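You operate a simulated robot arm through the tools that you are given. There is no shell and no other tool.

You run a simulated robot arm. Do the job below in one go: nothing can be reset, and whatever is moved stays where it is left.

## Task
Shut and latch the open window, then let its blind down to line 3.
Fine: free the stay to shut it and turn it back to held; the other window and blind stay as they are.

It is judged by the outcome, as a careful person would: the job done as asked, and still so three seconds after it is handed in. It fails if anything else is knocked over, pushed out of place, dropped, spilled or broken.

## Robot
A 6-joint arm with a two-finger parallel gripper, fixed in place. Base frame: the origin is on the floor under the middle of its stand, x ahead of it, y to its left, z up. Units: m, rad, N and s.
It reaches about 0.827 m from its shoulder. Its first joint turns from -2.897 to 2.897 rad. Payload 4.1 kg.
The TCP is the grasp point between the finger pads, 0.023 m short of the fingertips. In the tool frame z runs along the fingers and y along their closing line. Largest opening 0.094 m; finger width 0.038, thickness 0.01; the body of the gripper, 0.054 by 0.096 m, starts 0.039 m behind the TCP.
Orientation is that of the tool frame in the base frame, as a unit quaternion [w, x, y, z]. With the fingers straight down and closing along the base's y, the tool's x points along the base's -x, its y along +y and its z along -z.

## Interface
- The arm moves only by the tool move_arm. Its argument "moves" is a list of rows, each a list of 2 entries, a list of its own where there are three numbers: the shift along the base's x, y, z in units of 500 mm (1.0 is 500 mm), then the turn, a rotation vector about the base's x, y, z in units of 180 degrees (1.0 is 180 degrees). In form: [[[x, y, z], [rx, ry, rz]], ...]. A call has 1 to 20 rows; each row is the pose to reach, as a shift and turn from the pose commanded when the call began. "fingers" is the closure, from 0 (fully open) to 1 (shut), set as the call begins (left out, the last holds). A call with a number of a shift or a turn outside -1 to 1 is refused whole. Rows are played at 5 a second. More than 0.05 m and 0.15 rad between two rows, or a gripper value outside its range, and nothing of the call is played. A pose out of reach is approached as far as the arm can. The call stops where the force on the tool passes 50 N (or 10 N more than at its start, if that is more) or the arm is blocked; 0.2 s more then pass. The fingers move at their own pace (about 0.045 m/s each) and stop on an object; they squeeze with about 27 N. The grip force told is the motor's: it shows also when the fingers shut on nothing. Time passes only in rows, and 0.2 s behind the last, so rows that repeat a pose let the fingers close. The reply holds the time, the measured pose of the TCP, the force on the tool along the base axes, the opening and the grip force, in the units named above and with some noise, with the torque about the TCP (base axes, N m) and any sound that the robot's microphone picked up.
- Cameras (640 x 400 px; columns grow to the right, rows downward): "scene" is fixed at [0.4018, 0.4996, 1.7409]; the picture's right is [-0.96, 0.28, 0.00], its down [0.12, 0.42, -0.90] and it looks along [-0.25, -0.86, -0.43] (base axes); focal length 324 px, centre (320, 200). "wrist" rides on the gripper at [0.086, 0.016, -0.075] in the tool frame; the picture's right is [-0.18, 0.98, 0.00], its down [-0.58, -0.11, -0.81] and it looks along [-0.79, -0.15, 0.59] (tool axes); focal length 243 px, centre (320, 200).
- camera(camera): a new picture of that camera. No time passes.
- raise_lower(by): slides the trunk up (or, below 0, down) by that many m; the arm rides with it, the base frame stays. It gives what a move gives, with no picture.
- point_at(camera, pixels): for up to 12 pixels [column, row] of the newest picture of that camera ("zoom" is the newest enlarged one), the place [x, y, z] in the base frame of the surface seen there, good to about 0.002 m. No time passes.
- zoom(camera, box): a new picture of the part [left, top, right, bottom] of that camera's present view, enlarged. No time passes.
- close_job(): hands the job in; it is judged then, once.

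Unless the task says otherwise, let go and move clear before handing in.

The tools are called by a JSON object that holds its "fn" and its "kwargs". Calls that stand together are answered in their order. move_arm: Moves the arm, as the interface text tells. Its arguments: {"type":"object","properties":{"moves":{"type":"array","items":{"type":"array"}},"fingers":{"type":"number"}},"required":["moves"]} The other tools are called the same way: raise_lower (by) moves the trunk up or down; camera (camera) takes a picture; point_at (camera, pixels) gives the place of the surface under pixels of a picture; zoom (camera, box) takes an enlarged picture of a part of a camera's view; close_job () hands the job in.

At the start:

```text
time_s: 0.0
ee_pos: [0.0015, -0.2972, 1.4597]
ee_rot: [0.001, 0.001, 1.0, -0.001]
ft_force: [0.2, -0.3, 0.2]
wrist_torque: [0.0, -0.02, -0.01]
finger_gap: 0.0939
finger_force: 0.1
trunk travel left (down, up): [-0.577, 0.013]
```

scene: 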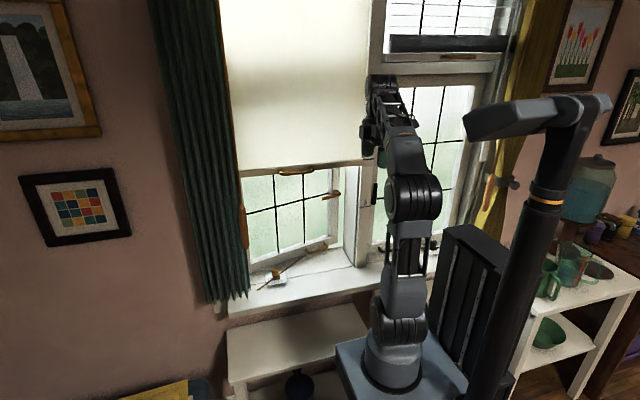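
wrist: 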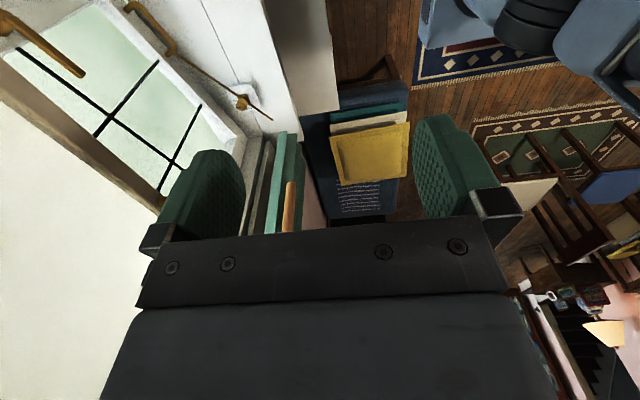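

The scene shows the left window (around pixel 290,210) with a partly lowered cream blind and a stay at about (285,270); the right window is partly hidden behind the arm. I'll zoom in on the parts before moving anything.

{"fn": "zoom", "kwargs": {"camera": "scene", "box": [220, 150, 380, 310]}}

{"fn": "zoom", "kwargs": {"camera": "scene", "box": [360, 0, 540, 260]}}

{"fn": "zoom", "kwargs": {"camera": "wrist", "box": [0, 0, 320, 200]}}

```text
2.50 times, centred on (300, 230) of scene
```

zoom: 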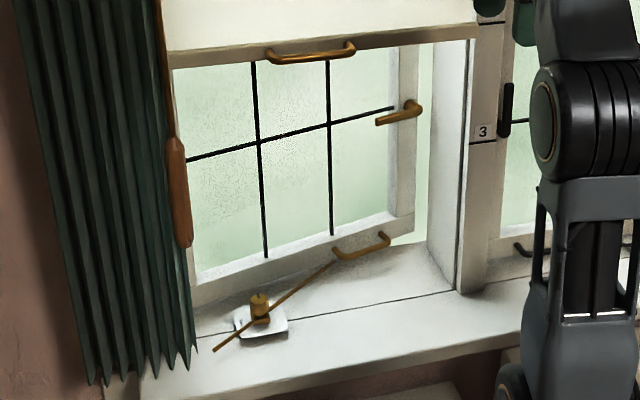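

```text
1.54 times, centred on (450, 130) of scene
```

zoom: 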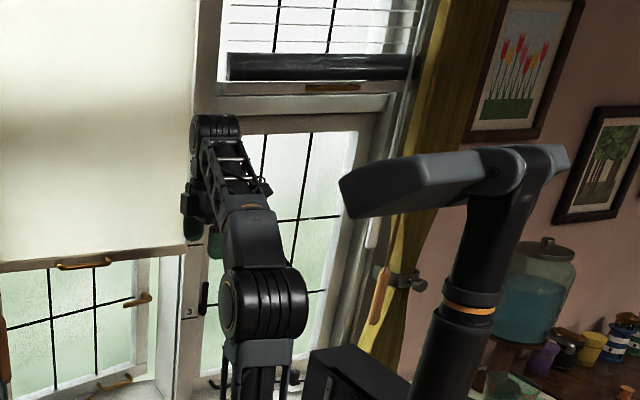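

```text
2.00 times, centred on (160, 100) of wrist
```

zoom: 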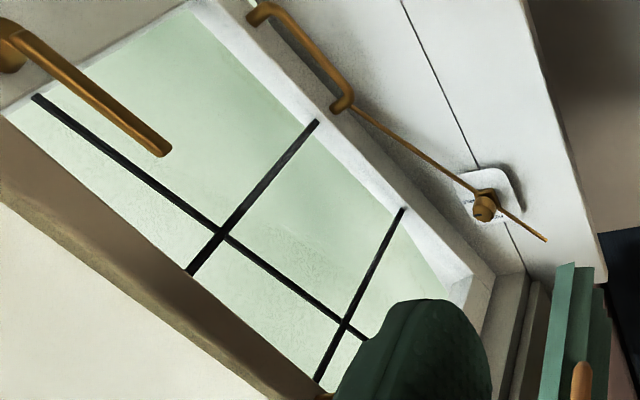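

The left window is ajar: its frame slants away from the jamb, with a latch lever at (335,195), a pull at (365,243 in zoom), and a stay rod running through a clamp with a knob on the sill. I'll zoom in more and measure the key points.

{"fn": "zoom", "kwargs": {"camera": "scene", "box": [265, 240, 345, 290]}}

{"fn": "zoom", "kwargs": {"camera": "wrist", "box": [200, 70, 280, 120]}}

{"fn": "zoom", "kwargs": {"camera": "scene", "box": [320, 130, 400, 280]}}

{"fn": "point_at", "kwargs": {"camera": "scene", "pixels": [[277, 171], [308, 168], [292, 171], [335, 194], [317, 199], [305, 253], [316, 247], [285, 267], [275, 281], [332, 229], [265, 252], [243, 195]]}}

{"fn": "point_at", "kwargs": {"camera": "wrist", "pixels": [[10, 18], [80, 73], [130, 6], [172, 52], [210, 77], [243, 102], [250, 92], [272, 118], [235, 138], [103, 5], [60, 60], [285, 210]]}}

```text
8.00 times, centred on (305, 265) of scene
```

zoom: 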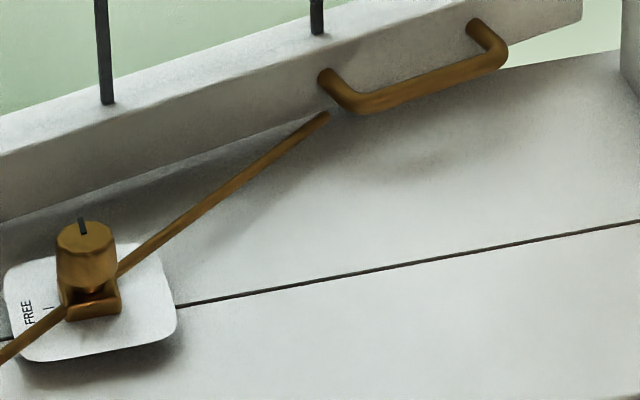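

```text
8.00 times, centred on (240, 95) of wrist
```

zoom: 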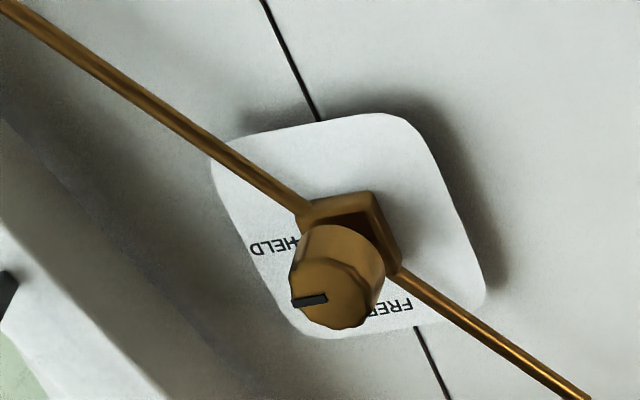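

```text
2.67 times, centred on (360, 205) of scene
```

zoom: 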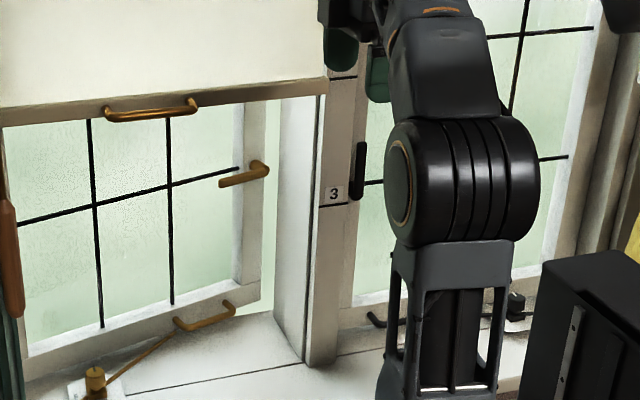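

```text
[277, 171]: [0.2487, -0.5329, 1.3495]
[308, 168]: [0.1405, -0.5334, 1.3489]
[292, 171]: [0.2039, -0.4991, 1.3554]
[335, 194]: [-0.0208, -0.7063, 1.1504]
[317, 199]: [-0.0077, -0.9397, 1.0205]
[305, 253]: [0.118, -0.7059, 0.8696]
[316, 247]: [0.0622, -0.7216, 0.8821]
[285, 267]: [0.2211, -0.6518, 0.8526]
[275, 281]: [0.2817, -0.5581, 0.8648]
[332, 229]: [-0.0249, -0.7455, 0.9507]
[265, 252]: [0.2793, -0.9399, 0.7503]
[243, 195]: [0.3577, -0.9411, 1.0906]
```

```text
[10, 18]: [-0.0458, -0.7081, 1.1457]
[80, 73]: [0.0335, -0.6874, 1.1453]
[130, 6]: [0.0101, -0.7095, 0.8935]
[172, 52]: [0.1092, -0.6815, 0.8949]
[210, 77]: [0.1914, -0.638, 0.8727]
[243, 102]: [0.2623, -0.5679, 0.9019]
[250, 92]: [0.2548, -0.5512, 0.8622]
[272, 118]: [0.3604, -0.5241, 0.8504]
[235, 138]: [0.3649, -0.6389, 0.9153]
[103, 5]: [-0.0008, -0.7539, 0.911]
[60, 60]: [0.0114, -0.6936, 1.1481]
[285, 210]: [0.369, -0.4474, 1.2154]
```

The wrist zoom shows the clamp knob's black mark near the "HELD" label, with "FREE" on the plate's other side. I'll check the line marks on the jamb and the right window's latch for reference.

{"fn": "zoom", "kwargs": {"camera": "scene", "box": [325, 150, 389, 214]}}

{"fn": "point_at", "kwargs": {"camera": "zoom", "pixels": [[160, 250], [200, 250], [50, 230], [80, 150], [200, 60], [50, 60]]}}

{"fn": "point_at", "kwargs": {"camera": "scene", "pixels": [[340, 203], [335, 205], [350, 220], [355, 260], [341, 165], [365, 165], [374, 186], [374, 197], [240, 170], [360, 160], [246, 220], [244, 245]]}}

```text
6.25 times, centred on (357, 182) of scene
```

zoom: 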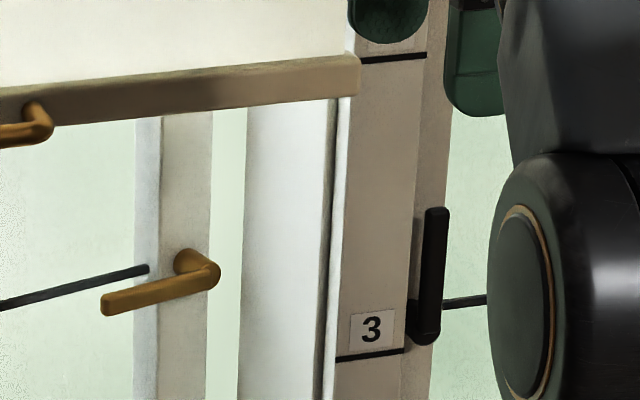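

```text
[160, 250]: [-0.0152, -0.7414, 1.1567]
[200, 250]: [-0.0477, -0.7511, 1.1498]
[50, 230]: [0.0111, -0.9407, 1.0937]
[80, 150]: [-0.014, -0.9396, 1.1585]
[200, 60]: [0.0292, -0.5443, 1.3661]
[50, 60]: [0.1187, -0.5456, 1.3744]
```

```text
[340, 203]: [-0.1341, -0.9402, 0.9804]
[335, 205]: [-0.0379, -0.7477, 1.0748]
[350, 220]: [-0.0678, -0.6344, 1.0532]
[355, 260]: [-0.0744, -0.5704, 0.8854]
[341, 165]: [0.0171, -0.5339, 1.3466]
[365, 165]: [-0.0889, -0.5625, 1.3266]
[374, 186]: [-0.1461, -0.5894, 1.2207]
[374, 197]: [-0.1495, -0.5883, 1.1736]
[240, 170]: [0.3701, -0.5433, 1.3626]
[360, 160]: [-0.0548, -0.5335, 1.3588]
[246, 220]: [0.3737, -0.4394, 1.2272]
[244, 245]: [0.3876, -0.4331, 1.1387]
```

Line 3's dash sits at about (370,355) of the zoom, just under the digit; the blind's rail is currently near another dash at (392,58). I'll measure those marks.

{"fn": "point_at", "kwargs": {"camera": "zoom", "pixels": [[350, 356], [395, 351], [372, 354], [372, 328], [400, 57], [385, 59], [430, 215], [425, 330], [350, 62], [350, 93], [200, 300], [110, 305]]}}

{"fn": "zoom", "kwargs": {"camera": "scene", "box": [360, 180, 460, 280]}}

{"fn": "zoom", "kwargs": {"camera": "scene", "box": [210, 0, 390, 110]}}

{"fn": "zoom", "kwargs": {"camera": "scene", "box": [210, 150, 290, 270]}}

```text
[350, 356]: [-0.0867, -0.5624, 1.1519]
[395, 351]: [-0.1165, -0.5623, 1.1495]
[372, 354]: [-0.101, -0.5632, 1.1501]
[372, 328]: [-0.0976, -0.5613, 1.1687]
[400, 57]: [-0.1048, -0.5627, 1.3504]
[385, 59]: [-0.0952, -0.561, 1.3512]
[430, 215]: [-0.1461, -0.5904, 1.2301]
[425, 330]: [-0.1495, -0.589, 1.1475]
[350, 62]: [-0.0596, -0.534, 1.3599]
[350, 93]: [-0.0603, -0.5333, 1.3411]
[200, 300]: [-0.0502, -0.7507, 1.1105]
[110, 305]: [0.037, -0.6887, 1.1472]
```

```text
4.00 times, centred on (410, 230) of scene
```

zoom: 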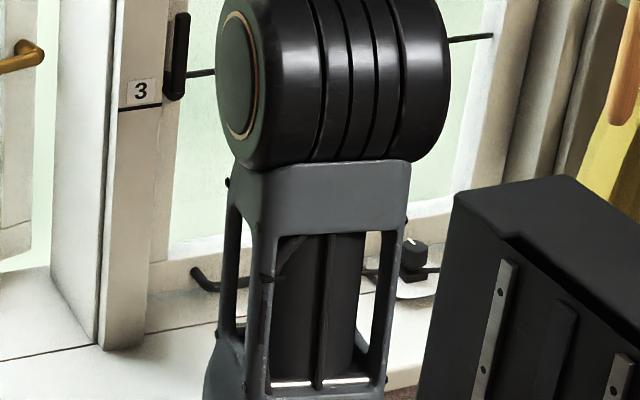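

```text
3.56 times, centred on (300, 55) of scene
```

zoom: 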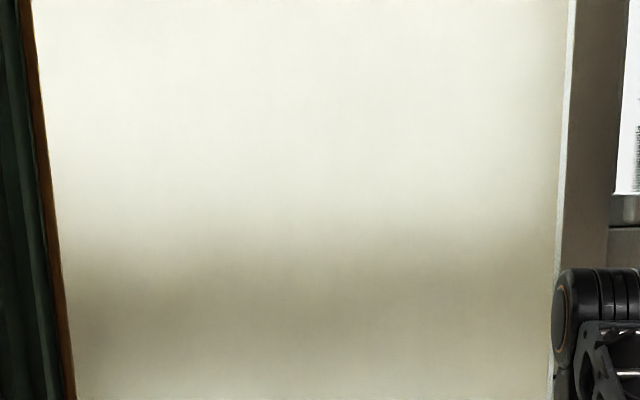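

```text
3.33 times, centred on (250, 210) of scene
```

zoom: 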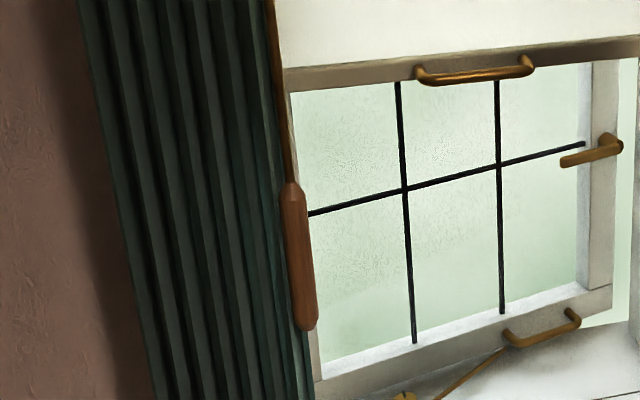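

The brown wand by the curtain (245,215) is separate and stays untouched; the blind rail (z 1.341–1.360) is centred on the upper dash at z≈1.351, and line 3 is at z≈1.150. Now I'll find out where the arm's shoulder sits so I can plan reach.

{"fn": "point_at", "kwargs": {"camera": "scene", "pixels": [[393, 345], [400, 310], [405, 270], [415, 195], [400, 140], [385, 90], [380, 130], [470, 260], [300, 340], [355, 350], [540, 120], [480, 125]]}}

{"fn": "zoom", "kwargs": {"camera": "scene", "box": [320, 60, 480, 400]}}

```text
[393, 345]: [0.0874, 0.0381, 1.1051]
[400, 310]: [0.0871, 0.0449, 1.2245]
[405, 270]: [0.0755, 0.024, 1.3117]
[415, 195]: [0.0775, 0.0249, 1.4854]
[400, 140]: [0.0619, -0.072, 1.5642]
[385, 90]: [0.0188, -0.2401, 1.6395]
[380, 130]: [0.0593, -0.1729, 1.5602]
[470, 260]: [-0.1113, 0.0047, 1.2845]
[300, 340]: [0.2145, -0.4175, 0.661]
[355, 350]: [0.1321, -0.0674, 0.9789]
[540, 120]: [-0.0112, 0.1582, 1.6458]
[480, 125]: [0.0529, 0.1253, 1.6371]
```

```text
1.18 times, centred on (400, 230) of scene
```

zoom: 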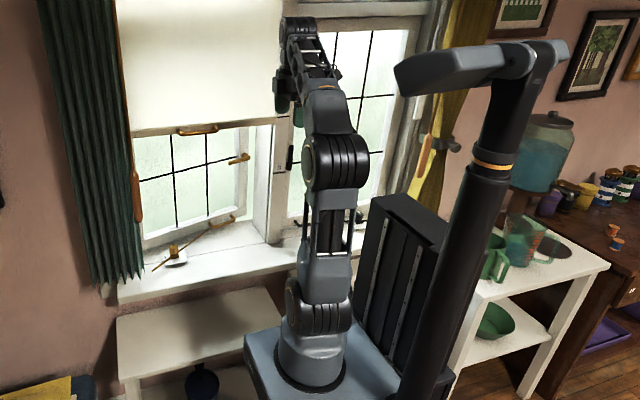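

The shoulder sits at about z≈1.2 with the trunk near the top, so the sill (z≈0.85) will be reached best with fingers pointing down. I'll measure the knob, plate and stay rod more finely from both cameras.

{"fn": "zoom", "kwargs": {"camera": "wrist", "box": [220, 75, 268, 115]}}

{"fn": "point_at", "kwargs": {"camera": "zoom", "pixels": [[300, 250], [230, 310], [310, 330], [220, 270], [335, 345], [240, 340], [160, 260], [395, 370], [380, 240], [200, 100], [330, 200], [450, 310]]}}

{"fn": "zoom", "kwargs": {"camera": "scene", "box": [260, 260, 300, 290]}}

{"fn": "point_at", "kwargs": {"camera": "zoom", "pixels": [[193, 110], [200, 160], [150, 110], [235, 110], [195, 95], [195, 130], [230, 250], [340, 250], [75, 240], [80, 330], [20, 260], [300, 110]]}}

```text
10.00 times, centred on (244, 95) of wrist
```

zoom: 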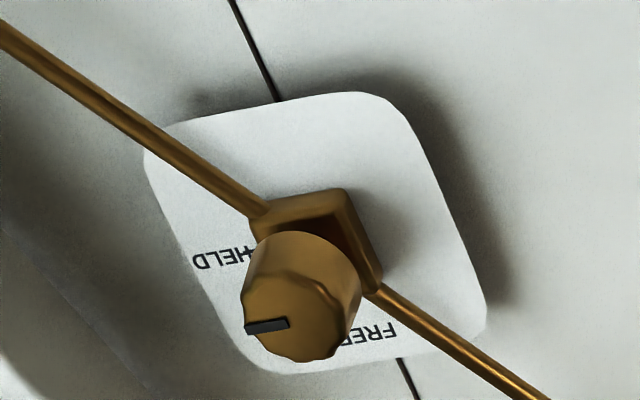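

```text
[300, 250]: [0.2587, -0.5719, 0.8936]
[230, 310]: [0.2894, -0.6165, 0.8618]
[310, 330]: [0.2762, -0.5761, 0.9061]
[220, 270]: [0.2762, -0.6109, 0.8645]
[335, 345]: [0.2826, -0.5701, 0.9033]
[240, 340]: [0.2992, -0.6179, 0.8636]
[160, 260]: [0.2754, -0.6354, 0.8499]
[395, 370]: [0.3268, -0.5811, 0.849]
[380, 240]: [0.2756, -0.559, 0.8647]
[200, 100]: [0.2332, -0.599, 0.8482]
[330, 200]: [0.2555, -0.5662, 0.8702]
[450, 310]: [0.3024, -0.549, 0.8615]
```

```text
13.33 times, centred on (280, 275) of scene
```

zoom: 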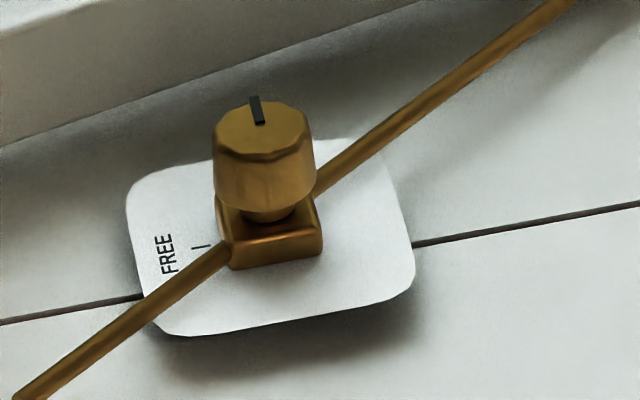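

```text
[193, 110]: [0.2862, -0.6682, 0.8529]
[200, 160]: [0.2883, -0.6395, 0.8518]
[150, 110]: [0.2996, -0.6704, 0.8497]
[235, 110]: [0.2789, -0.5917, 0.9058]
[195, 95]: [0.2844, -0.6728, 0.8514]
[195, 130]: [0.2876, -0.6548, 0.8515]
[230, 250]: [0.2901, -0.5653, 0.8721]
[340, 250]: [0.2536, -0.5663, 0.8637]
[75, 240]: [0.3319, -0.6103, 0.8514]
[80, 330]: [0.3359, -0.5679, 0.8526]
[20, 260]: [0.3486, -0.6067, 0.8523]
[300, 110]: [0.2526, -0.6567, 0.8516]
```

The knob's mark points toward the window (HELD), and FREE is 90° away toward +x; the knob is about 0.032 m across with its top at z≈0.906. Before lowering the trunk I'll check that the platform around (345,345)–(460,370) clears the bench at z≈0.66.

{"fn": "point_at", "kwargs": {"camera": "scene", "pixels": [[340, 348], [345, 370], [365, 338], [430, 348], [455, 372], [362, 318], [340, 308], [230, 330], [240, 380], [300, 385], [355, 395], [385, 392]]}}

{"fn": "zoom", "kwargs": {"camera": "scene", "box": [200, 280, 400, 400]}}

{"fn": "zoom", "kwargs": {"camera": "wrist", "box": [230, 0, 640, 240]}}

```text
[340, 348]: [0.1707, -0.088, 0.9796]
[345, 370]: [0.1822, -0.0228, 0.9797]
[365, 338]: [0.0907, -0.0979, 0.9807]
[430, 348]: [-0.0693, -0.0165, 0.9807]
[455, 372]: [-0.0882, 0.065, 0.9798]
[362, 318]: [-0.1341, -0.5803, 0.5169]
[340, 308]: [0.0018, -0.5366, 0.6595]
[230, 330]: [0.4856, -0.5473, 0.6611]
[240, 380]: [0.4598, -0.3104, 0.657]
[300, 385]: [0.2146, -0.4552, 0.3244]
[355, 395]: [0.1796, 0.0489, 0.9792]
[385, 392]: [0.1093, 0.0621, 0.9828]
```

```text
3.20 times, centred on (300, 340) of scene
```

zoom: 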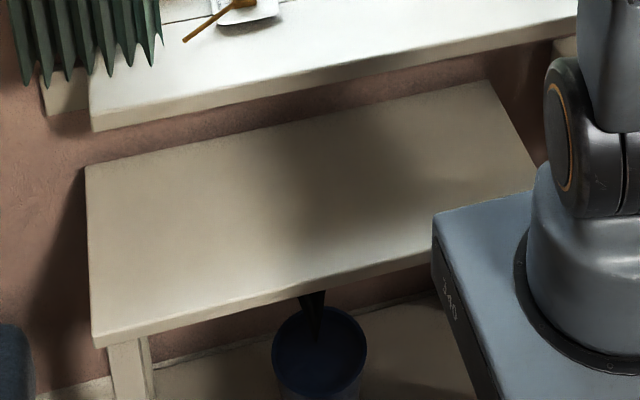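

```text
1.56 times, centred on (435, 120) of wrist
```

zoom: 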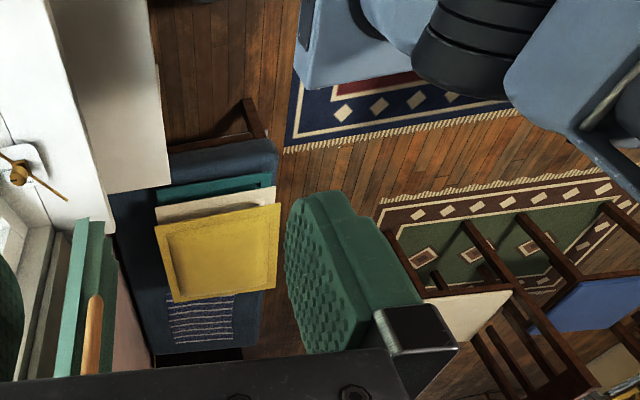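

The platform (z≈0.98, y>-0.10) clears the bench (y<-0.30), so lowering the trunk 0.35 m is safe with the arm tucked. I'll do that and look again.

{"fn": "raise_lower", "kwargs": {"by": -0.35}}

{"fn": "camera", "kwargs": {"camera": "scene"}}

{"fn": "camera", "kwargs": {"camera": "wrist"}}

```text
time_s: 3.4
ee_pos: [0.0018, -0.2979, 1.1088]
ee_rot: [0.001, 0.0, 1.0, -0.001]
ft_force: [0.3, 0.2, -0.8]
wrist_torque: [0.01, -0.01, -0.02]
finger_gap: 0.094
finger_force: 0.0
trunk travel left (down, up): [-0.227, 0.363]
```

```text
taken
```

scene: 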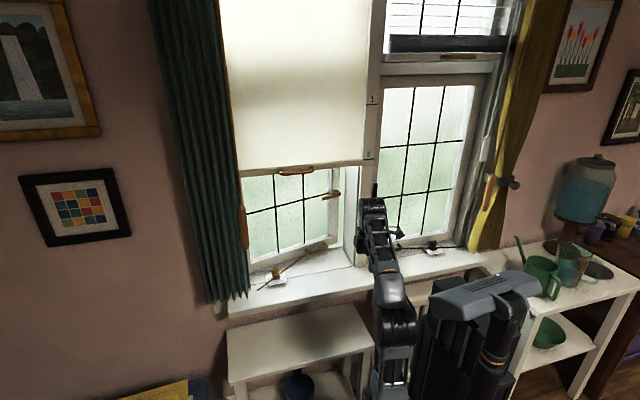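

```text
taken
```

wrist: 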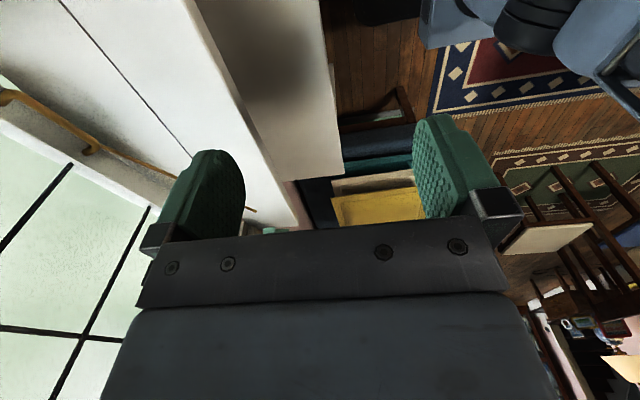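

With the arm lowered, the right window is visible; its handle and stay at about (375,190) and (430,250) give a reference for the shut and latched state. I'll zoom in on it and on the line labels.

{"fn": "zoom", "kwargs": {"camera": "scene", "box": [350, 80, 480, 265]}}

{"fn": "zoom", "kwargs": {"camera": "scene", "box": [350, 85, 390, 205]}}

{"fn": "zoom", "kwargs": {"camera": "scene", "box": [390, 220, 460, 265]}}

{"fn": "zoom", "kwargs": {"camera": "scene", "box": [290, 230, 350, 270]}}

{"fn": "point_at", "kwargs": {"camera": "zoom", "pixels": [[215, 175], [300, 160], [385, 120], [200, 155], [410, 90], [300, 210], [450, 120], [130, 160], [130, 215], [480, 230], [230, 160], [60, 270]]}}

```text
2.16 times, centred on (415, 172) of scene
```

zoom: 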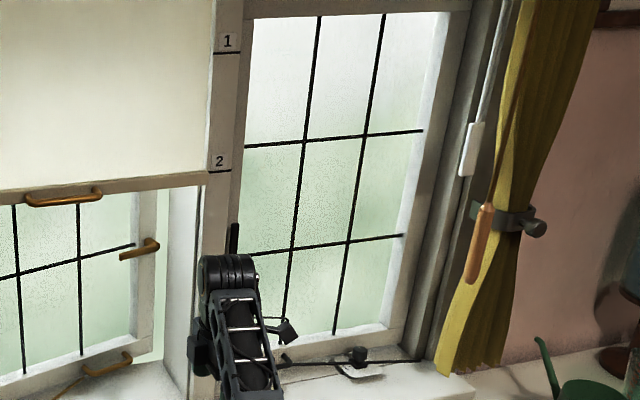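

```text
3.33 times, centred on (370, 145) of scene
```

zoom: 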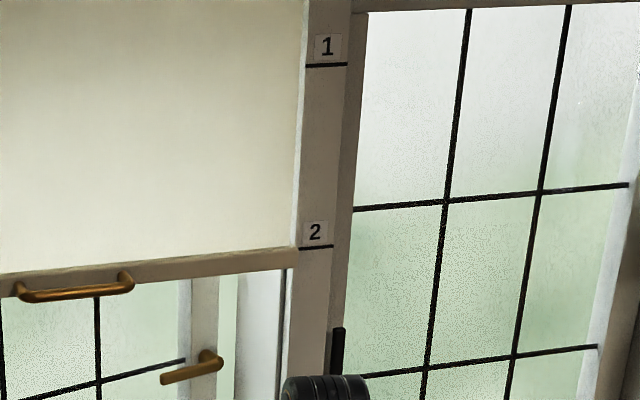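

```text
8.89 times, centred on (425, 242) of scene
```

zoom: 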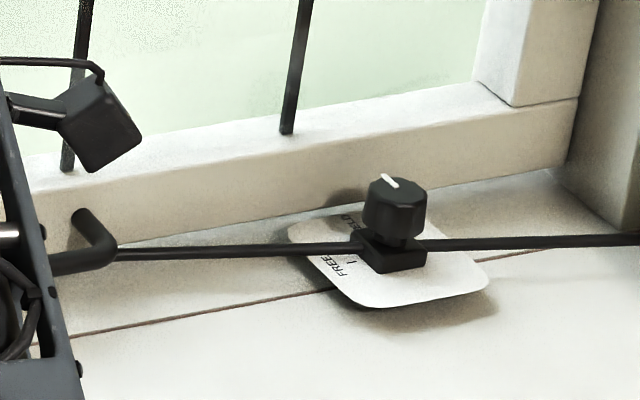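

```text
10.00 times, centred on (320, 250) of scene
```

zoom: 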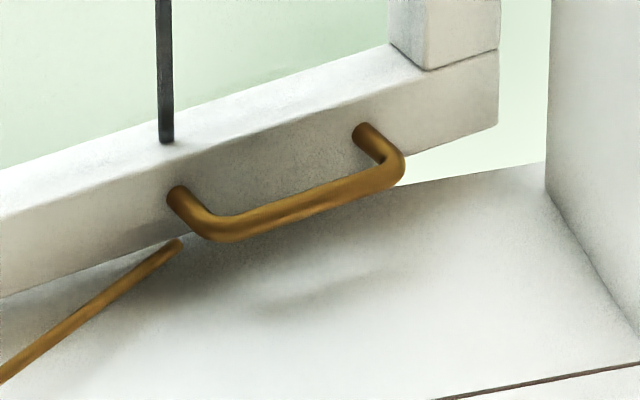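

```text
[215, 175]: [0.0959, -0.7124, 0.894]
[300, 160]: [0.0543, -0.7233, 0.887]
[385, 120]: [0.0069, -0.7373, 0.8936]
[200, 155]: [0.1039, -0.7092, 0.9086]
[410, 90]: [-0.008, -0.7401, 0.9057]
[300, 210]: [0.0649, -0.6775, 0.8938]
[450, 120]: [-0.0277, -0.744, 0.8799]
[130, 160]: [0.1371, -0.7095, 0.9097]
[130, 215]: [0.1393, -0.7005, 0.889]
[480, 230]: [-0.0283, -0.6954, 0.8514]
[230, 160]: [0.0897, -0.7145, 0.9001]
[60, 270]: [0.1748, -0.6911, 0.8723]
```

The right window shows the target state: its handle points straight up from its pivot, and its stay knob's mark points at HELD toward the glass. I'll get the knob's exact centre and the right window's face plane as the shut reference.

{"fn": "point_at", "kwargs": {"camera": "scene", "pixels": [[412, 241], [440, 237], [455, 234], [396, 248], [470, 150], [400, 160], [376, 190], [391, 248], [433, 243], [365, 250], [450, 250], [420, 250]]}}

{"fn": "zoom", "kwargs": {"camera": "scene", "box": [260, 260, 300, 285]}}

{"fn": "point_at", "kwargs": {"camera": "zoom", "pixels": [[250, 80], [250, 120], [200, 120], [295, 120], [245, 150], [240, 180], [195, 160], [300, 160], [255, 95], [240, 215], [235, 300], [195, 305]]}}

```text
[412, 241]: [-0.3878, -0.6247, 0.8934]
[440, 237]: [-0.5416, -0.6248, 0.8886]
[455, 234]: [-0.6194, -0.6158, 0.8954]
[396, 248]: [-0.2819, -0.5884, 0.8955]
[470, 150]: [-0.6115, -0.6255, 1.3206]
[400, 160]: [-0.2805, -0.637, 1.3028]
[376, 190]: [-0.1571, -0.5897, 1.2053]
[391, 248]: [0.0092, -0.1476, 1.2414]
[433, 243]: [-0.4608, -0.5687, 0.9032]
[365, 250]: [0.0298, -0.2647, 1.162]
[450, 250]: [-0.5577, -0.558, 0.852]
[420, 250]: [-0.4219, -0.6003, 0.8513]
```

```text
16.00 times, centred on (280, 272) of scene
```

zoom: 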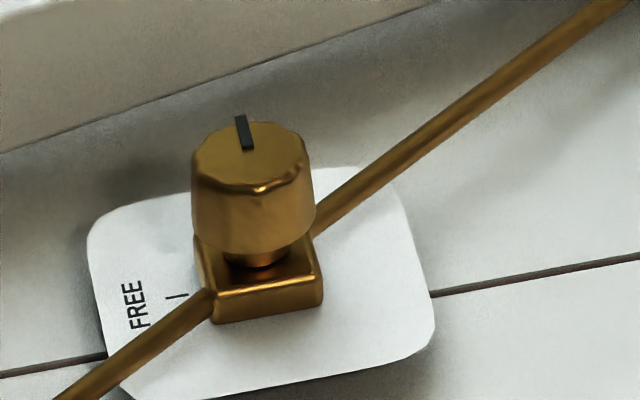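

```text
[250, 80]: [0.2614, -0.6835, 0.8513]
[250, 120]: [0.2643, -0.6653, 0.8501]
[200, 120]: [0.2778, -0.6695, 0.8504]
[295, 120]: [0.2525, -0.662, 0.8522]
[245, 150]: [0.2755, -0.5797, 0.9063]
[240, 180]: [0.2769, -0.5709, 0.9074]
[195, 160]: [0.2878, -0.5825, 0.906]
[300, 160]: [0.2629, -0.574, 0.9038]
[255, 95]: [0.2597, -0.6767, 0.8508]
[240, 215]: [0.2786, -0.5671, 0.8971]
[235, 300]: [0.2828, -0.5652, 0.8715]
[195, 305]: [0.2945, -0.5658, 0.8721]
```

Knob centre is about (0.2745, -0.578) with top z≈0.906, and the right window's shut face is at y≈-0.625. I'll swing the gripper to an intermediate spot before the sill with a -90° yaw, then look before getting near the curtain wand.

{"fn": "move_arm", "kwargs": {"moves": [[[0.029, -0.015, -0.013], [0, 0, -0.036]], [[0.057, -0.029, -0.025], [0, 0, -0.071]], [[0.086, -0.044, -0.038], [0, 0, -0.107]], [[0.114, -0.058, -0.051], [0, 0, -0.143]], [[0.143, -0.073, -0.063], [0, 0, -0.179]], [[0.171, -0.087, -0.076], [0, 0, -0.214]], [[0.2, -0.102, -0.089], [0, 0, -0.25]], [[0.229, -0.117, -0.101], [0, 0, -0.286]], [[0.257, -0.131, -0.114], [0, 0, -0.321]], [[0.286, -0.146, -0.127], [0, 0, -0.357]], [[0.314, -0.16, -0.139], [0, 0, -0.393]], [[0.343, -0.175, -0.152], [0, 0, -0.429]], [[0.371, -0.189, -0.165], [0, 0, -0.464]], [[0.4, -0.204, -0.178], [0, 0, -0.5]]], "fingers": 0}}

{"fn": "camera", "kwargs": {"camera": "scene"}}

{"fn": "camera", "kwargs": {"camera": "wrist"}}

```text
time_s: 6.4
ee_pos: [0.2046, -0.4002, 1.0199]
ee_rot: [-0.001, 0.709, 0.706, -0.001]
ft_force: [0.1, -0.3, -0.2]
wrist_torque: [-0.01, -0.03, 0.01]
finger_gap: 0.0941
finger_force: 0.1
trunk travel left (down, up): [-0.227, 0.363]
```

```text
taken
```

scene: 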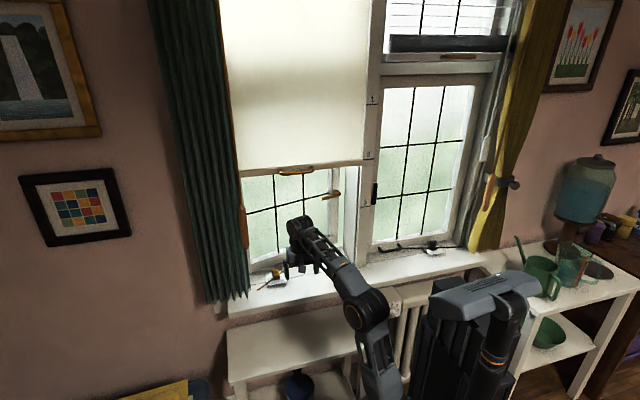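

```text
taken
```

wrist: 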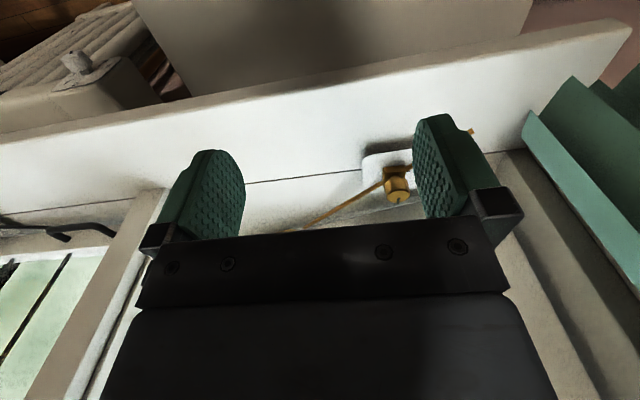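

The wrist camera now sees the knob at (397,188) between/near the fingers, and the arm moved freely. I'll zoom on the scene to check wrist clearance to the wand at (243,230).

{"fn": "zoom", "kwargs": {"camera": "scene", "box": [220, 160, 400, 320]}}

{"fn": "point_at", "kwargs": {"camera": "scene", "pixels": [[298, 222], [293, 240], [310, 225], [290, 270], [335, 270], [368, 310]]}}

{"fn": "point_at", "kwargs": {"camera": "wrist", "pixels": [[400, 198], [397, 185], [402, 190], [394, 200]]}}

```text
2.50 times, centred on (310, 240) of scene
```

zoom: 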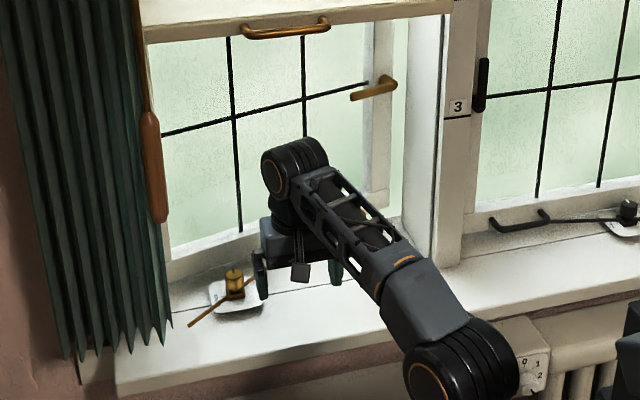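

```text
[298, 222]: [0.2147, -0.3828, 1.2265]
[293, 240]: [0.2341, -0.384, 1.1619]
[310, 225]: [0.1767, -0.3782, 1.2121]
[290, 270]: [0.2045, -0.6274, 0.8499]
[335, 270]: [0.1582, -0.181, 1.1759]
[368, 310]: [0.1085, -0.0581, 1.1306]
```

```text
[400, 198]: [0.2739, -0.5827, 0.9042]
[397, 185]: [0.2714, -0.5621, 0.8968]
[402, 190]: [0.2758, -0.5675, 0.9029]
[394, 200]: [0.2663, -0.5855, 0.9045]
```

The wrist is compact (about 0.04 m to the side), so there is clearance to the wand at x≈0.37. I'll move over the knob at z≈0.97 and check the alignment before going down.

{"fn": "move_arm", "kwargs": {"moves": [[[0.0175, -0.0445, -0.0125], [0, 0, 0]], [[0.035, -0.089, -0.025], [0, 0, 0]], [[0.0525, -0.1335, -0.0375], [0, 0, 0]], [[0.07, -0.178, -0.05], [0, 0, 0]], [[0.0875, -0.2225, -0.0625], [0, 0, 0]], [[0.105, -0.267, -0.075], [0, 0, 0]], [[0.1225, -0.3115, -0.0875], [0, 0, 0]], [[0.14, -0.356, -0.1], [0, 0, 0]]]}}

{"fn": "camera", "kwargs": {"camera": "wrist"}}

{"fn": "zoom", "kwargs": {"camera": "scene", "box": [220, 160, 380, 310]}}

```text
time_s: 8.2
ee_pos: [0.2509, -0.5238, 0.9604]
ee_rot: [0.0, 0.707, 0.707, -0.002]
ft_force: [-1.2, 0.0, -0.1]
wrist_torque: [0.02, -0.01, -0.02]
finger_gap: 0.094
finger_force: 0.0
out of reach, approached as far as the arm can: row 5, 6, 7, 8
trunk travel left (down, up): [-0.227, 0.363]
```

```text
taken
```

wrist: 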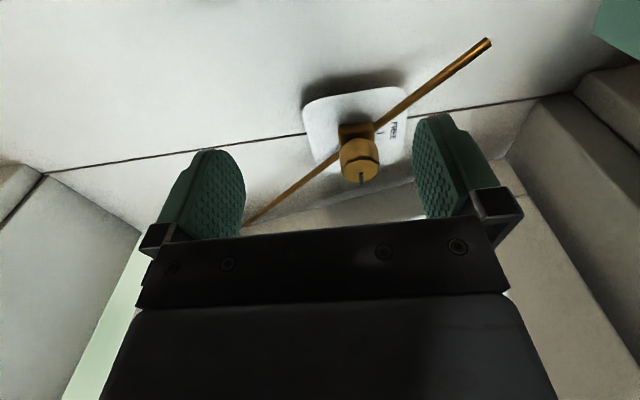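

```text
2.67 times, centred on (300, 235) of scene
```

zoom: 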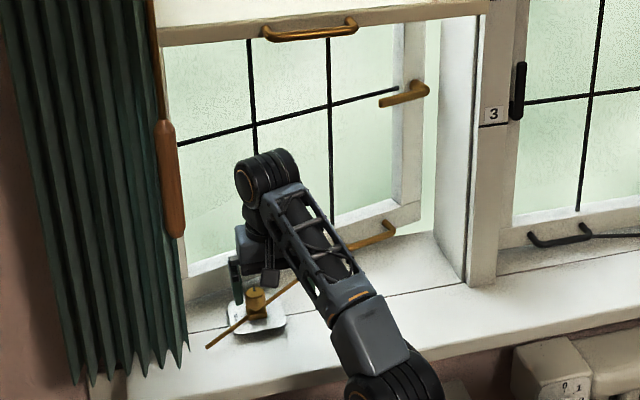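

The last rows were out of reach: with vertical fingers the arm is at full stretch with the shoulder this low. I'll back off from the sill, raise the trunk 0.2 m clear of the blind, and then approach with a slight lean.

{"fn": "move_arm", "kwargs": {"moves": [[[-0.019, 0.05, 0], [0, 0, 0]], [[-0.037, 0.1, 0], [0, 0, 0]], [[-0.056, 0.15, 0], [0, 0, 0]], [[-0.075, 0.2, 0], [0, 0, 0]], [[-0.093, 0.25, 0], [0, 0, 0]], [[-0.112, 0.3, 0], [0, 0, 0]], [[-0.131, 0.35, 0], [0, 0, 0]], [[-0.149, 0.4, 0], [0, 0, 0]]]}}

{"fn": "raise_lower", "kwargs": {"by": 0.2}}

```text
time_s: 10.0
ee_pos: [0.1753, -0.3228, 0.9581]
ee_rot: [0.0, 0.707, 0.707, -0.002]
ft_force: [-0.2, -0.4, 0.4]
wrist_torque: [0.0, 0.02, 0.0]
finger_gap: 0.0939
finger_force: 0.1
trunk travel left (down, up): [-0.227, 0.363]
```

```text
time_s: 12.2
ee_pos: [0.1747, -0.3228, 1.1575]
ee_rot: [-0.001, 0.707, 0.707, -0.002]
ft_force: [0.1, 0.1, -0.4]
wrist_torque: [0.0, -0.03, 0.01]
finger_gap: 0.0939
finger_force: 0.1
trunk travel left (down, up): [-0.427, 0.163]
```

The arm followed and the trunk is up. Now I'll approach above the knob with a further -20° yaw and a 15° lean back toward the base, stopping at z≈0.96 to check alignment.

{"fn": "move_arm", "kwargs": {"moves": [[[0.019, -0.034, -0.042], [-0.0103, 0.0018, -0.0138]], [[0.038, -0.069, -0.084], [-0.0206, 0.0036, -0.0276]], [[0.056, -0.103, -0.126], [-0.0309, 0.0054, -0.0414]], [[0.075, -0.137, -0.168], [-0.0412, 0.0072, -0.0552]], [[0.094, -0.171, -0.21], [-0.0516, 0.0091, -0.0691]], [[0.113, -0.206, -0.252], [-0.0619, 0.0109, -0.0829]], [[0.131, -0.24, -0.294], [-0.0722, 0.0127, -0.0967]], [[0.15, -0.274, -0.336], [-0.0825, 0.0145, -0.1105]], [[0.16, -0.321, -0.348], [-0.0825, 0.0145, -0.1105]], [[0.17, -0.368, -0.36], [-0.0825, 0.0145, -0.1105]], [[0.179, -0.416, -0.372], [-0.0825, 0.0145, -0.1105]], [[0.189, -0.463, -0.384], [-0.0825, 0.0145, -0.1105]], [[0.199, -0.51, -0.396], [-0.0825, 0.0145, -0.1105]]]}}

{"fn": "camera", "kwargs": {"camera": "wrist"}}

{"fn": "zoom", "kwargs": {"camera": "scene", "box": [220, 160, 380, 310]}}

```text
time_s: 15.0
ee_pos: [0.2786, -0.5816, 0.9605]
ee_rot: [0.074, 0.812, 0.568, -0.108]
ft_force: [-0.5, -0.6, 0.4]
wrist_torque: [-0.01, 0.03, 0.01]
finger_gap: 0.0939
finger_force: 0.1
trunk travel left (down, up): [-0.427, 0.163]
```

```text
taken
```

wrist: 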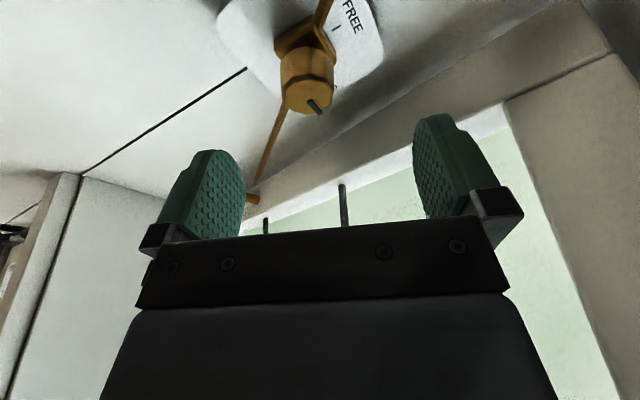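

```text
2.67 times, centred on (300, 235) of scene
```

zoom: 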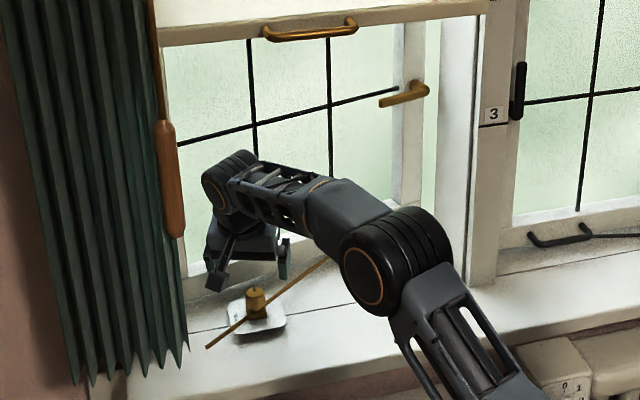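

The knob sits at about (308,90) of the wrist view, nearly in line with the finger centreline; measured TCP is a few mm off from intended. I'll measure the knob's top rim here to correct before descending.

{"fn": "zoom", "kwargs": {"camera": "wrist", "box": [260, 30, 360, 130]}}

{"fn": "point_at", "kwargs": {"camera": "wrist", "pixels": [[288, 98], [308, 112], [331, 95], [308, 92], [308, 80], [285, 80], [332, 85], [337, 28], [320, 105]]}}

```text
4.00 times, centred on (310, 80) of wrist
```

zoom: 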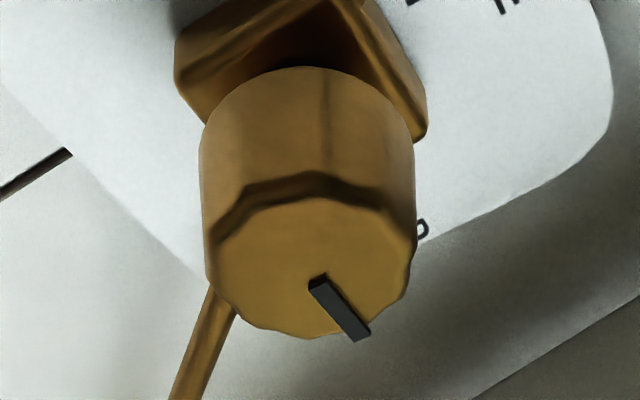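

```text
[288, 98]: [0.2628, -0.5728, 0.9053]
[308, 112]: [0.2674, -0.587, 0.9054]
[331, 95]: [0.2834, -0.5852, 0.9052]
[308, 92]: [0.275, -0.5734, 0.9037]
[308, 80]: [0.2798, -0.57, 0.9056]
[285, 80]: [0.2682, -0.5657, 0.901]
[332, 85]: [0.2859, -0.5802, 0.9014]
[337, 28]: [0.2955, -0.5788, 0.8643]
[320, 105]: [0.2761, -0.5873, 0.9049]
```

Rim points at (288,98) and (331,95) put the knob's centre at about (0.274, -0.578), so I need to shift about -4 mm in x and +4 mm in y. I'll correct and go down to grip height z≈0.907.

{"fn": "move_arm", "kwargs": {"moves": [[[-0.0092, 0.0072, 0], [0, 0, 0]], [[-0.0092, 0.0072, -0.036], [0, 0, 0]], [[-0.0092, 0.0072, -0.072], [0, 0, 0]], [[-0.0092, 0.0072, -0.106], [0, 0, 0]], [[-0.0092, 0.0072, -0.106], [0, 0, 0]]]}}

{"fn": "camera", "kwargs": {"camera": "wrist"}}

{"fn": "zoom", "kwargs": {"camera": "scene", "box": [240, 230, 310, 290]}}

```text
time_s: 16.2
ee_pos: [0.271, -0.5735, 0.907]
ee_rot: [0.075, 0.812, 0.568, -0.108]
ft_force: [0.0, -0.2, -0.5]
wrist_torque: [0.02, -0.02, 0.01]
finger_gap: 0.0938
finger_force: 0.1
trunk travel left (down, up): [-0.427, 0.163]
```

```text
taken
```

wrist: 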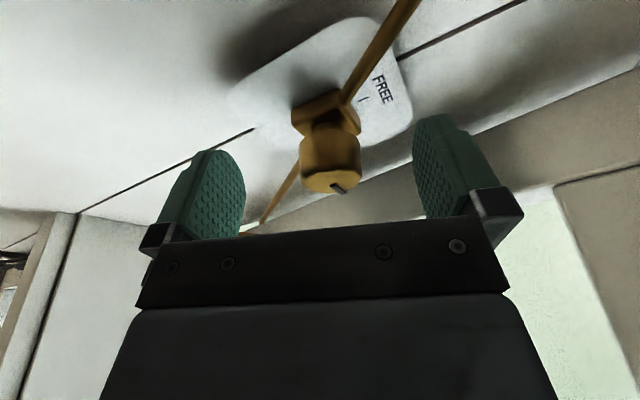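

```text
6.67 times, centred on (275, 260) of scene
```

zoom: 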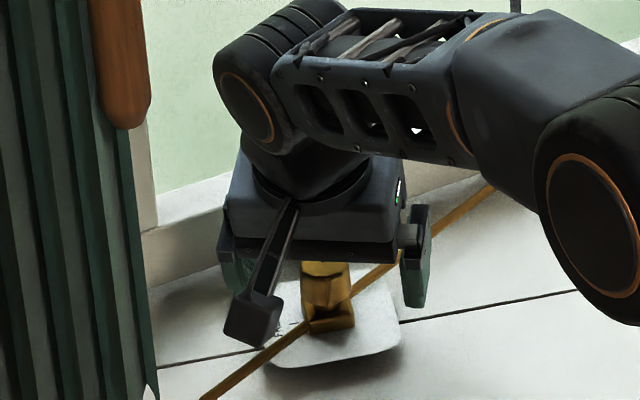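

The knob appears at (331,178), about 11 px right of the grip centre (320,181), i.e. about 5 mm along the closing line. I'll shift that amount and close on it.

{"fn": "move_arm", "kwargs": {"moves": [[[0.0095, -0.004, -0.001], [0, 0, 0]], [[0.0095, -0.004, -0.001], [0, 0, 0]], [[0.0095, -0.004, -0.001], [0, 0, 0]], [[0.0095, -0.004, -0.001], [0, 0, 0]], [[0.0095, -0.004, -0.001], [0, 0, 0]], [[0.0095, -0.004, -0.001], [0, 0, 0]]], "fingers": 1}}

{"fn": "camera", "kwargs": {"camera": "wrist"}}

```text
time_s: 17.6
ee_pos: [0.2738, -0.5765, 0.9061]
ee_rot: [0.074, 0.812, 0.569, -0.109]
ft_force: [1.5, -1.5, -0.3]
wrist_torque: [-0.09, -0.07, 0.04]
finger_gap: 0.0314
finger_force: 45.3
trunk travel left (down, up): [-0.427, 0.163]
```

```text
taken
```

wrist: 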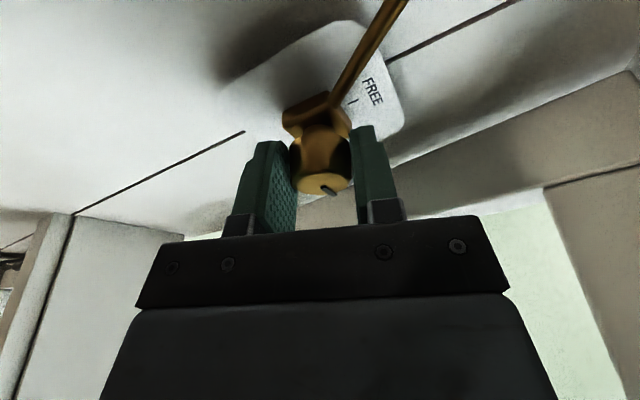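

The grip holds the knob (gap 0.031). Now I'll turn it +90° about z, from HELD (toward -y) to FREE (toward +x).

{"fn": "move_arm", "kwargs": {"moves": [[[0, 0, 0], [0, 0, 0.042]], [[0, 0, 0], [0, 0, 0.083]], [[0, 0, 0], [0, 0, 0.125]], [[0, 0, 0], [0, 0, 0.167]], [[0, 0, 0], [0, 0, 0.208]], [[0, 0, 0], [0, 0, 0.25]], [[0, 0, 0], [0, 0, 0.292]], [[0, 0, 0], [0, 0, 0.333]], [[0, 0, 0], [0, 0, 0.375]], [[0, 0, 0], [0, 0, 0.417]], [[0, 0, 0], [0, 0, 0.458]], [[0, 0, 0], [0, 0, 0.5]]]}}

{"fn": "camera", "kwargs": {"camera": "wrist"}}

{"fn": "zoom", "kwargs": {"camera": "scene", "box": [220, 190, 350, 300]}}

```text
time_s: 20.2
ee_pos: [0.2707, -0.5783, 0.9064]
ee_rot: [0.129, 0.173, 0.976, -0.026]
ft_force: [-35.8, -6.4, -0.1]
wrist_torque: [-0.1, 0.87, -0.02]
finger_gap: 0.0319
finger_force: 45.5
trunk travel left (down, up): [-0.427, 0.163]
```

```text
taken
```

wrist: 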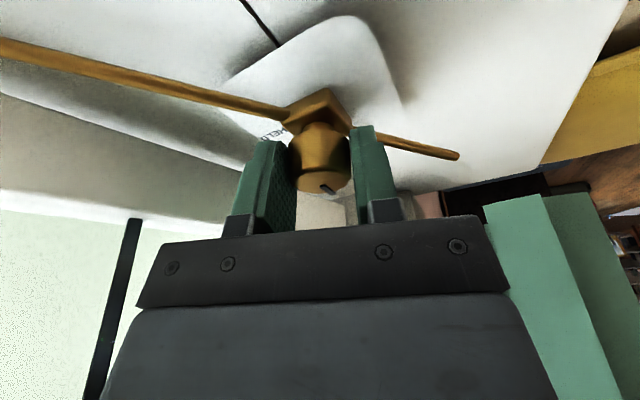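

```text
3.64 times, centred on (285, 245) of scene
```

zoom: 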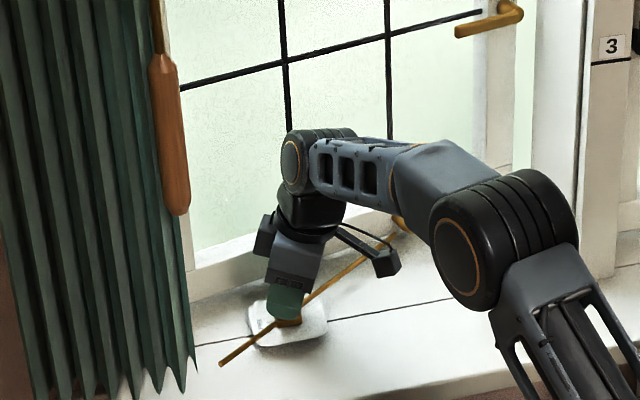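

The knob turned with the hand (mark now at (326,188) in the wrist view, same place relative to the fingers), with a side load of about 36 N from a small axis offset but no turning torque. I'll open the fingers and check the mark against FREE.

{"fn": "move_arm", "kwargs": {"moves": [[[0, 0, 0], [0, 0, 0.5]], [[0, 0, 0], [0, 0, 0.5]], [[0, 0, 0], [0, 0, 0.5]], [[0, 0, 0], [0, 0, 0.5]]], "fingers": 0}}

```text
refused: row 1 steps farther than a row can; nothing moved
```

The call was refused because turns count from the current pose; I'll hold with zero shift while opening the fingers.

{"fn": "move_arm", "kwargs": {"moves": [[[0, 0, 0], [0, 0, 0]], [[0, 0, 0], [0, 0, 0]], [[0, 0, 0], [0, 0, 0]], [[0, 0, 0], [0, 0, 0]]], "fingers": 0}}

{"fn": "zoom", "kwargs": {"camera": "wrist", "box": [230, 60, 430, 210]}}

```text
time_s: 21.2
ee_pos: [0.2768, -0.578, 0.9052]
ee_rot: [0.129, 0.172, 0.976, -0.024]
ft_force: [0.1, -0.3, -0.3]
wrist_torque: [0.02, 0.0, 0.02]
finger_gap: 0.0941
finger_force: 0.0
trunk travel left (down, up): [-0.427, 0.163]
```

```text
2.67 times, centred on (330, 135) of wrist
```

zoom: 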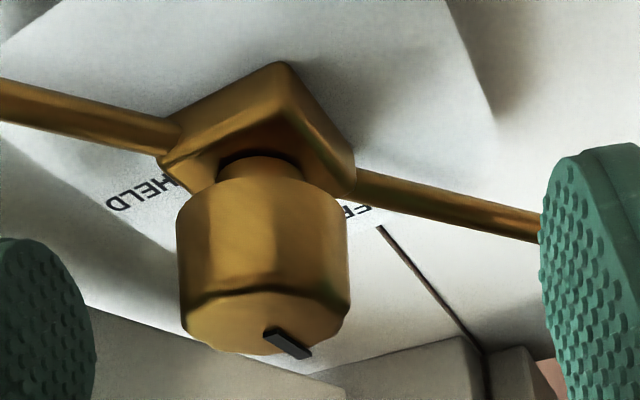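

Load is gone and the mark has rotated toward the FREE side. I'll lift straight up and pull back so the scene camera can see the knob.

{"fn": "move_arm", "kwargs": {"moves": [[[0, 0, 0.04], [0, 0, 0]], [[0, 0, 0.08], [0, 0, 0]], [[0, 0, 0.12], [0, 0, 0]], [[0, 0.05, 0.14], [0, 0, 0]], [[-0.04, 0.1, 0.15], [0, 0, 0]], [[-0.08, 0.16, 0.16], [0, 0, 0]], [[-0.12, 0.22, 0.17], [0, 0, 0]], [[-0.16, 0.28, 0.18], [0, 0, 0]]]}}

{"fn": "camera", "kwargs": {"camera": "scene"}}

{"fn": "zoom", "kwargs": {"camera": "scene", "box": [260, 255, 300, 290]}}

{"fn": "camera", "kwargs": {"camera": "wrist"}}

```text
time_s: 23.0
ee_pos: [0.1925, -0.4337, 0.994]
ee_rot: [0.129, 0.173, 0.976, -0.023]
ft_force: [0.2, -0.2, 0.4]
wrist_torque: [0.0, 0.01, -0.01]
finger_gap: 0.094
finger_force: 0.0
trunk travel left (down, up): [-0.427, 0.163]
```

```text
taken
```

scene: 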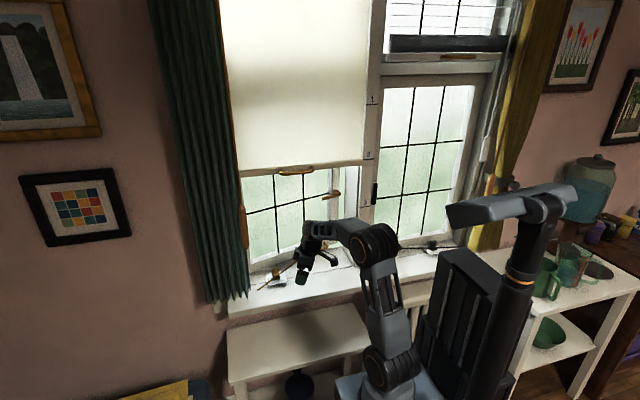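

```text
11.43 times, centred on (280, 272) of scene
```

zoom: 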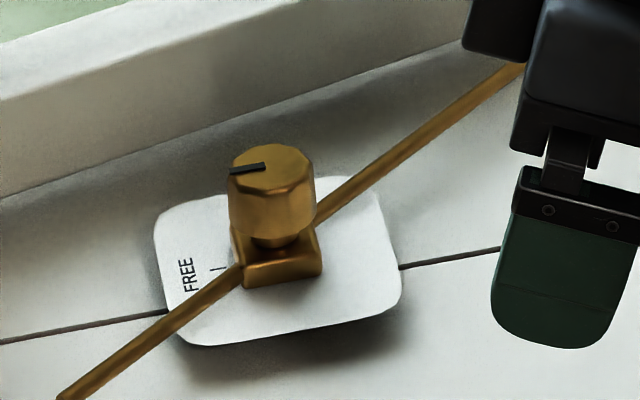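

```text
taken
```

wrist: 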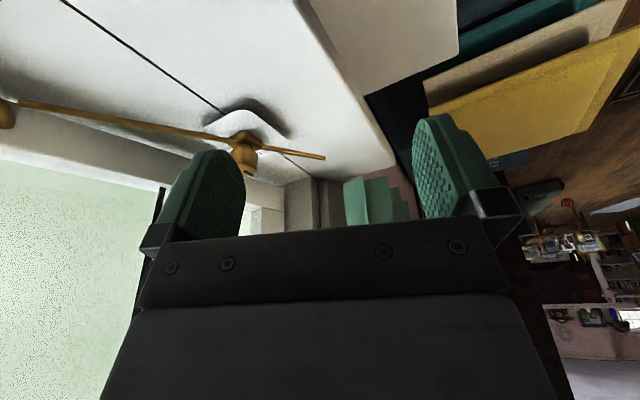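

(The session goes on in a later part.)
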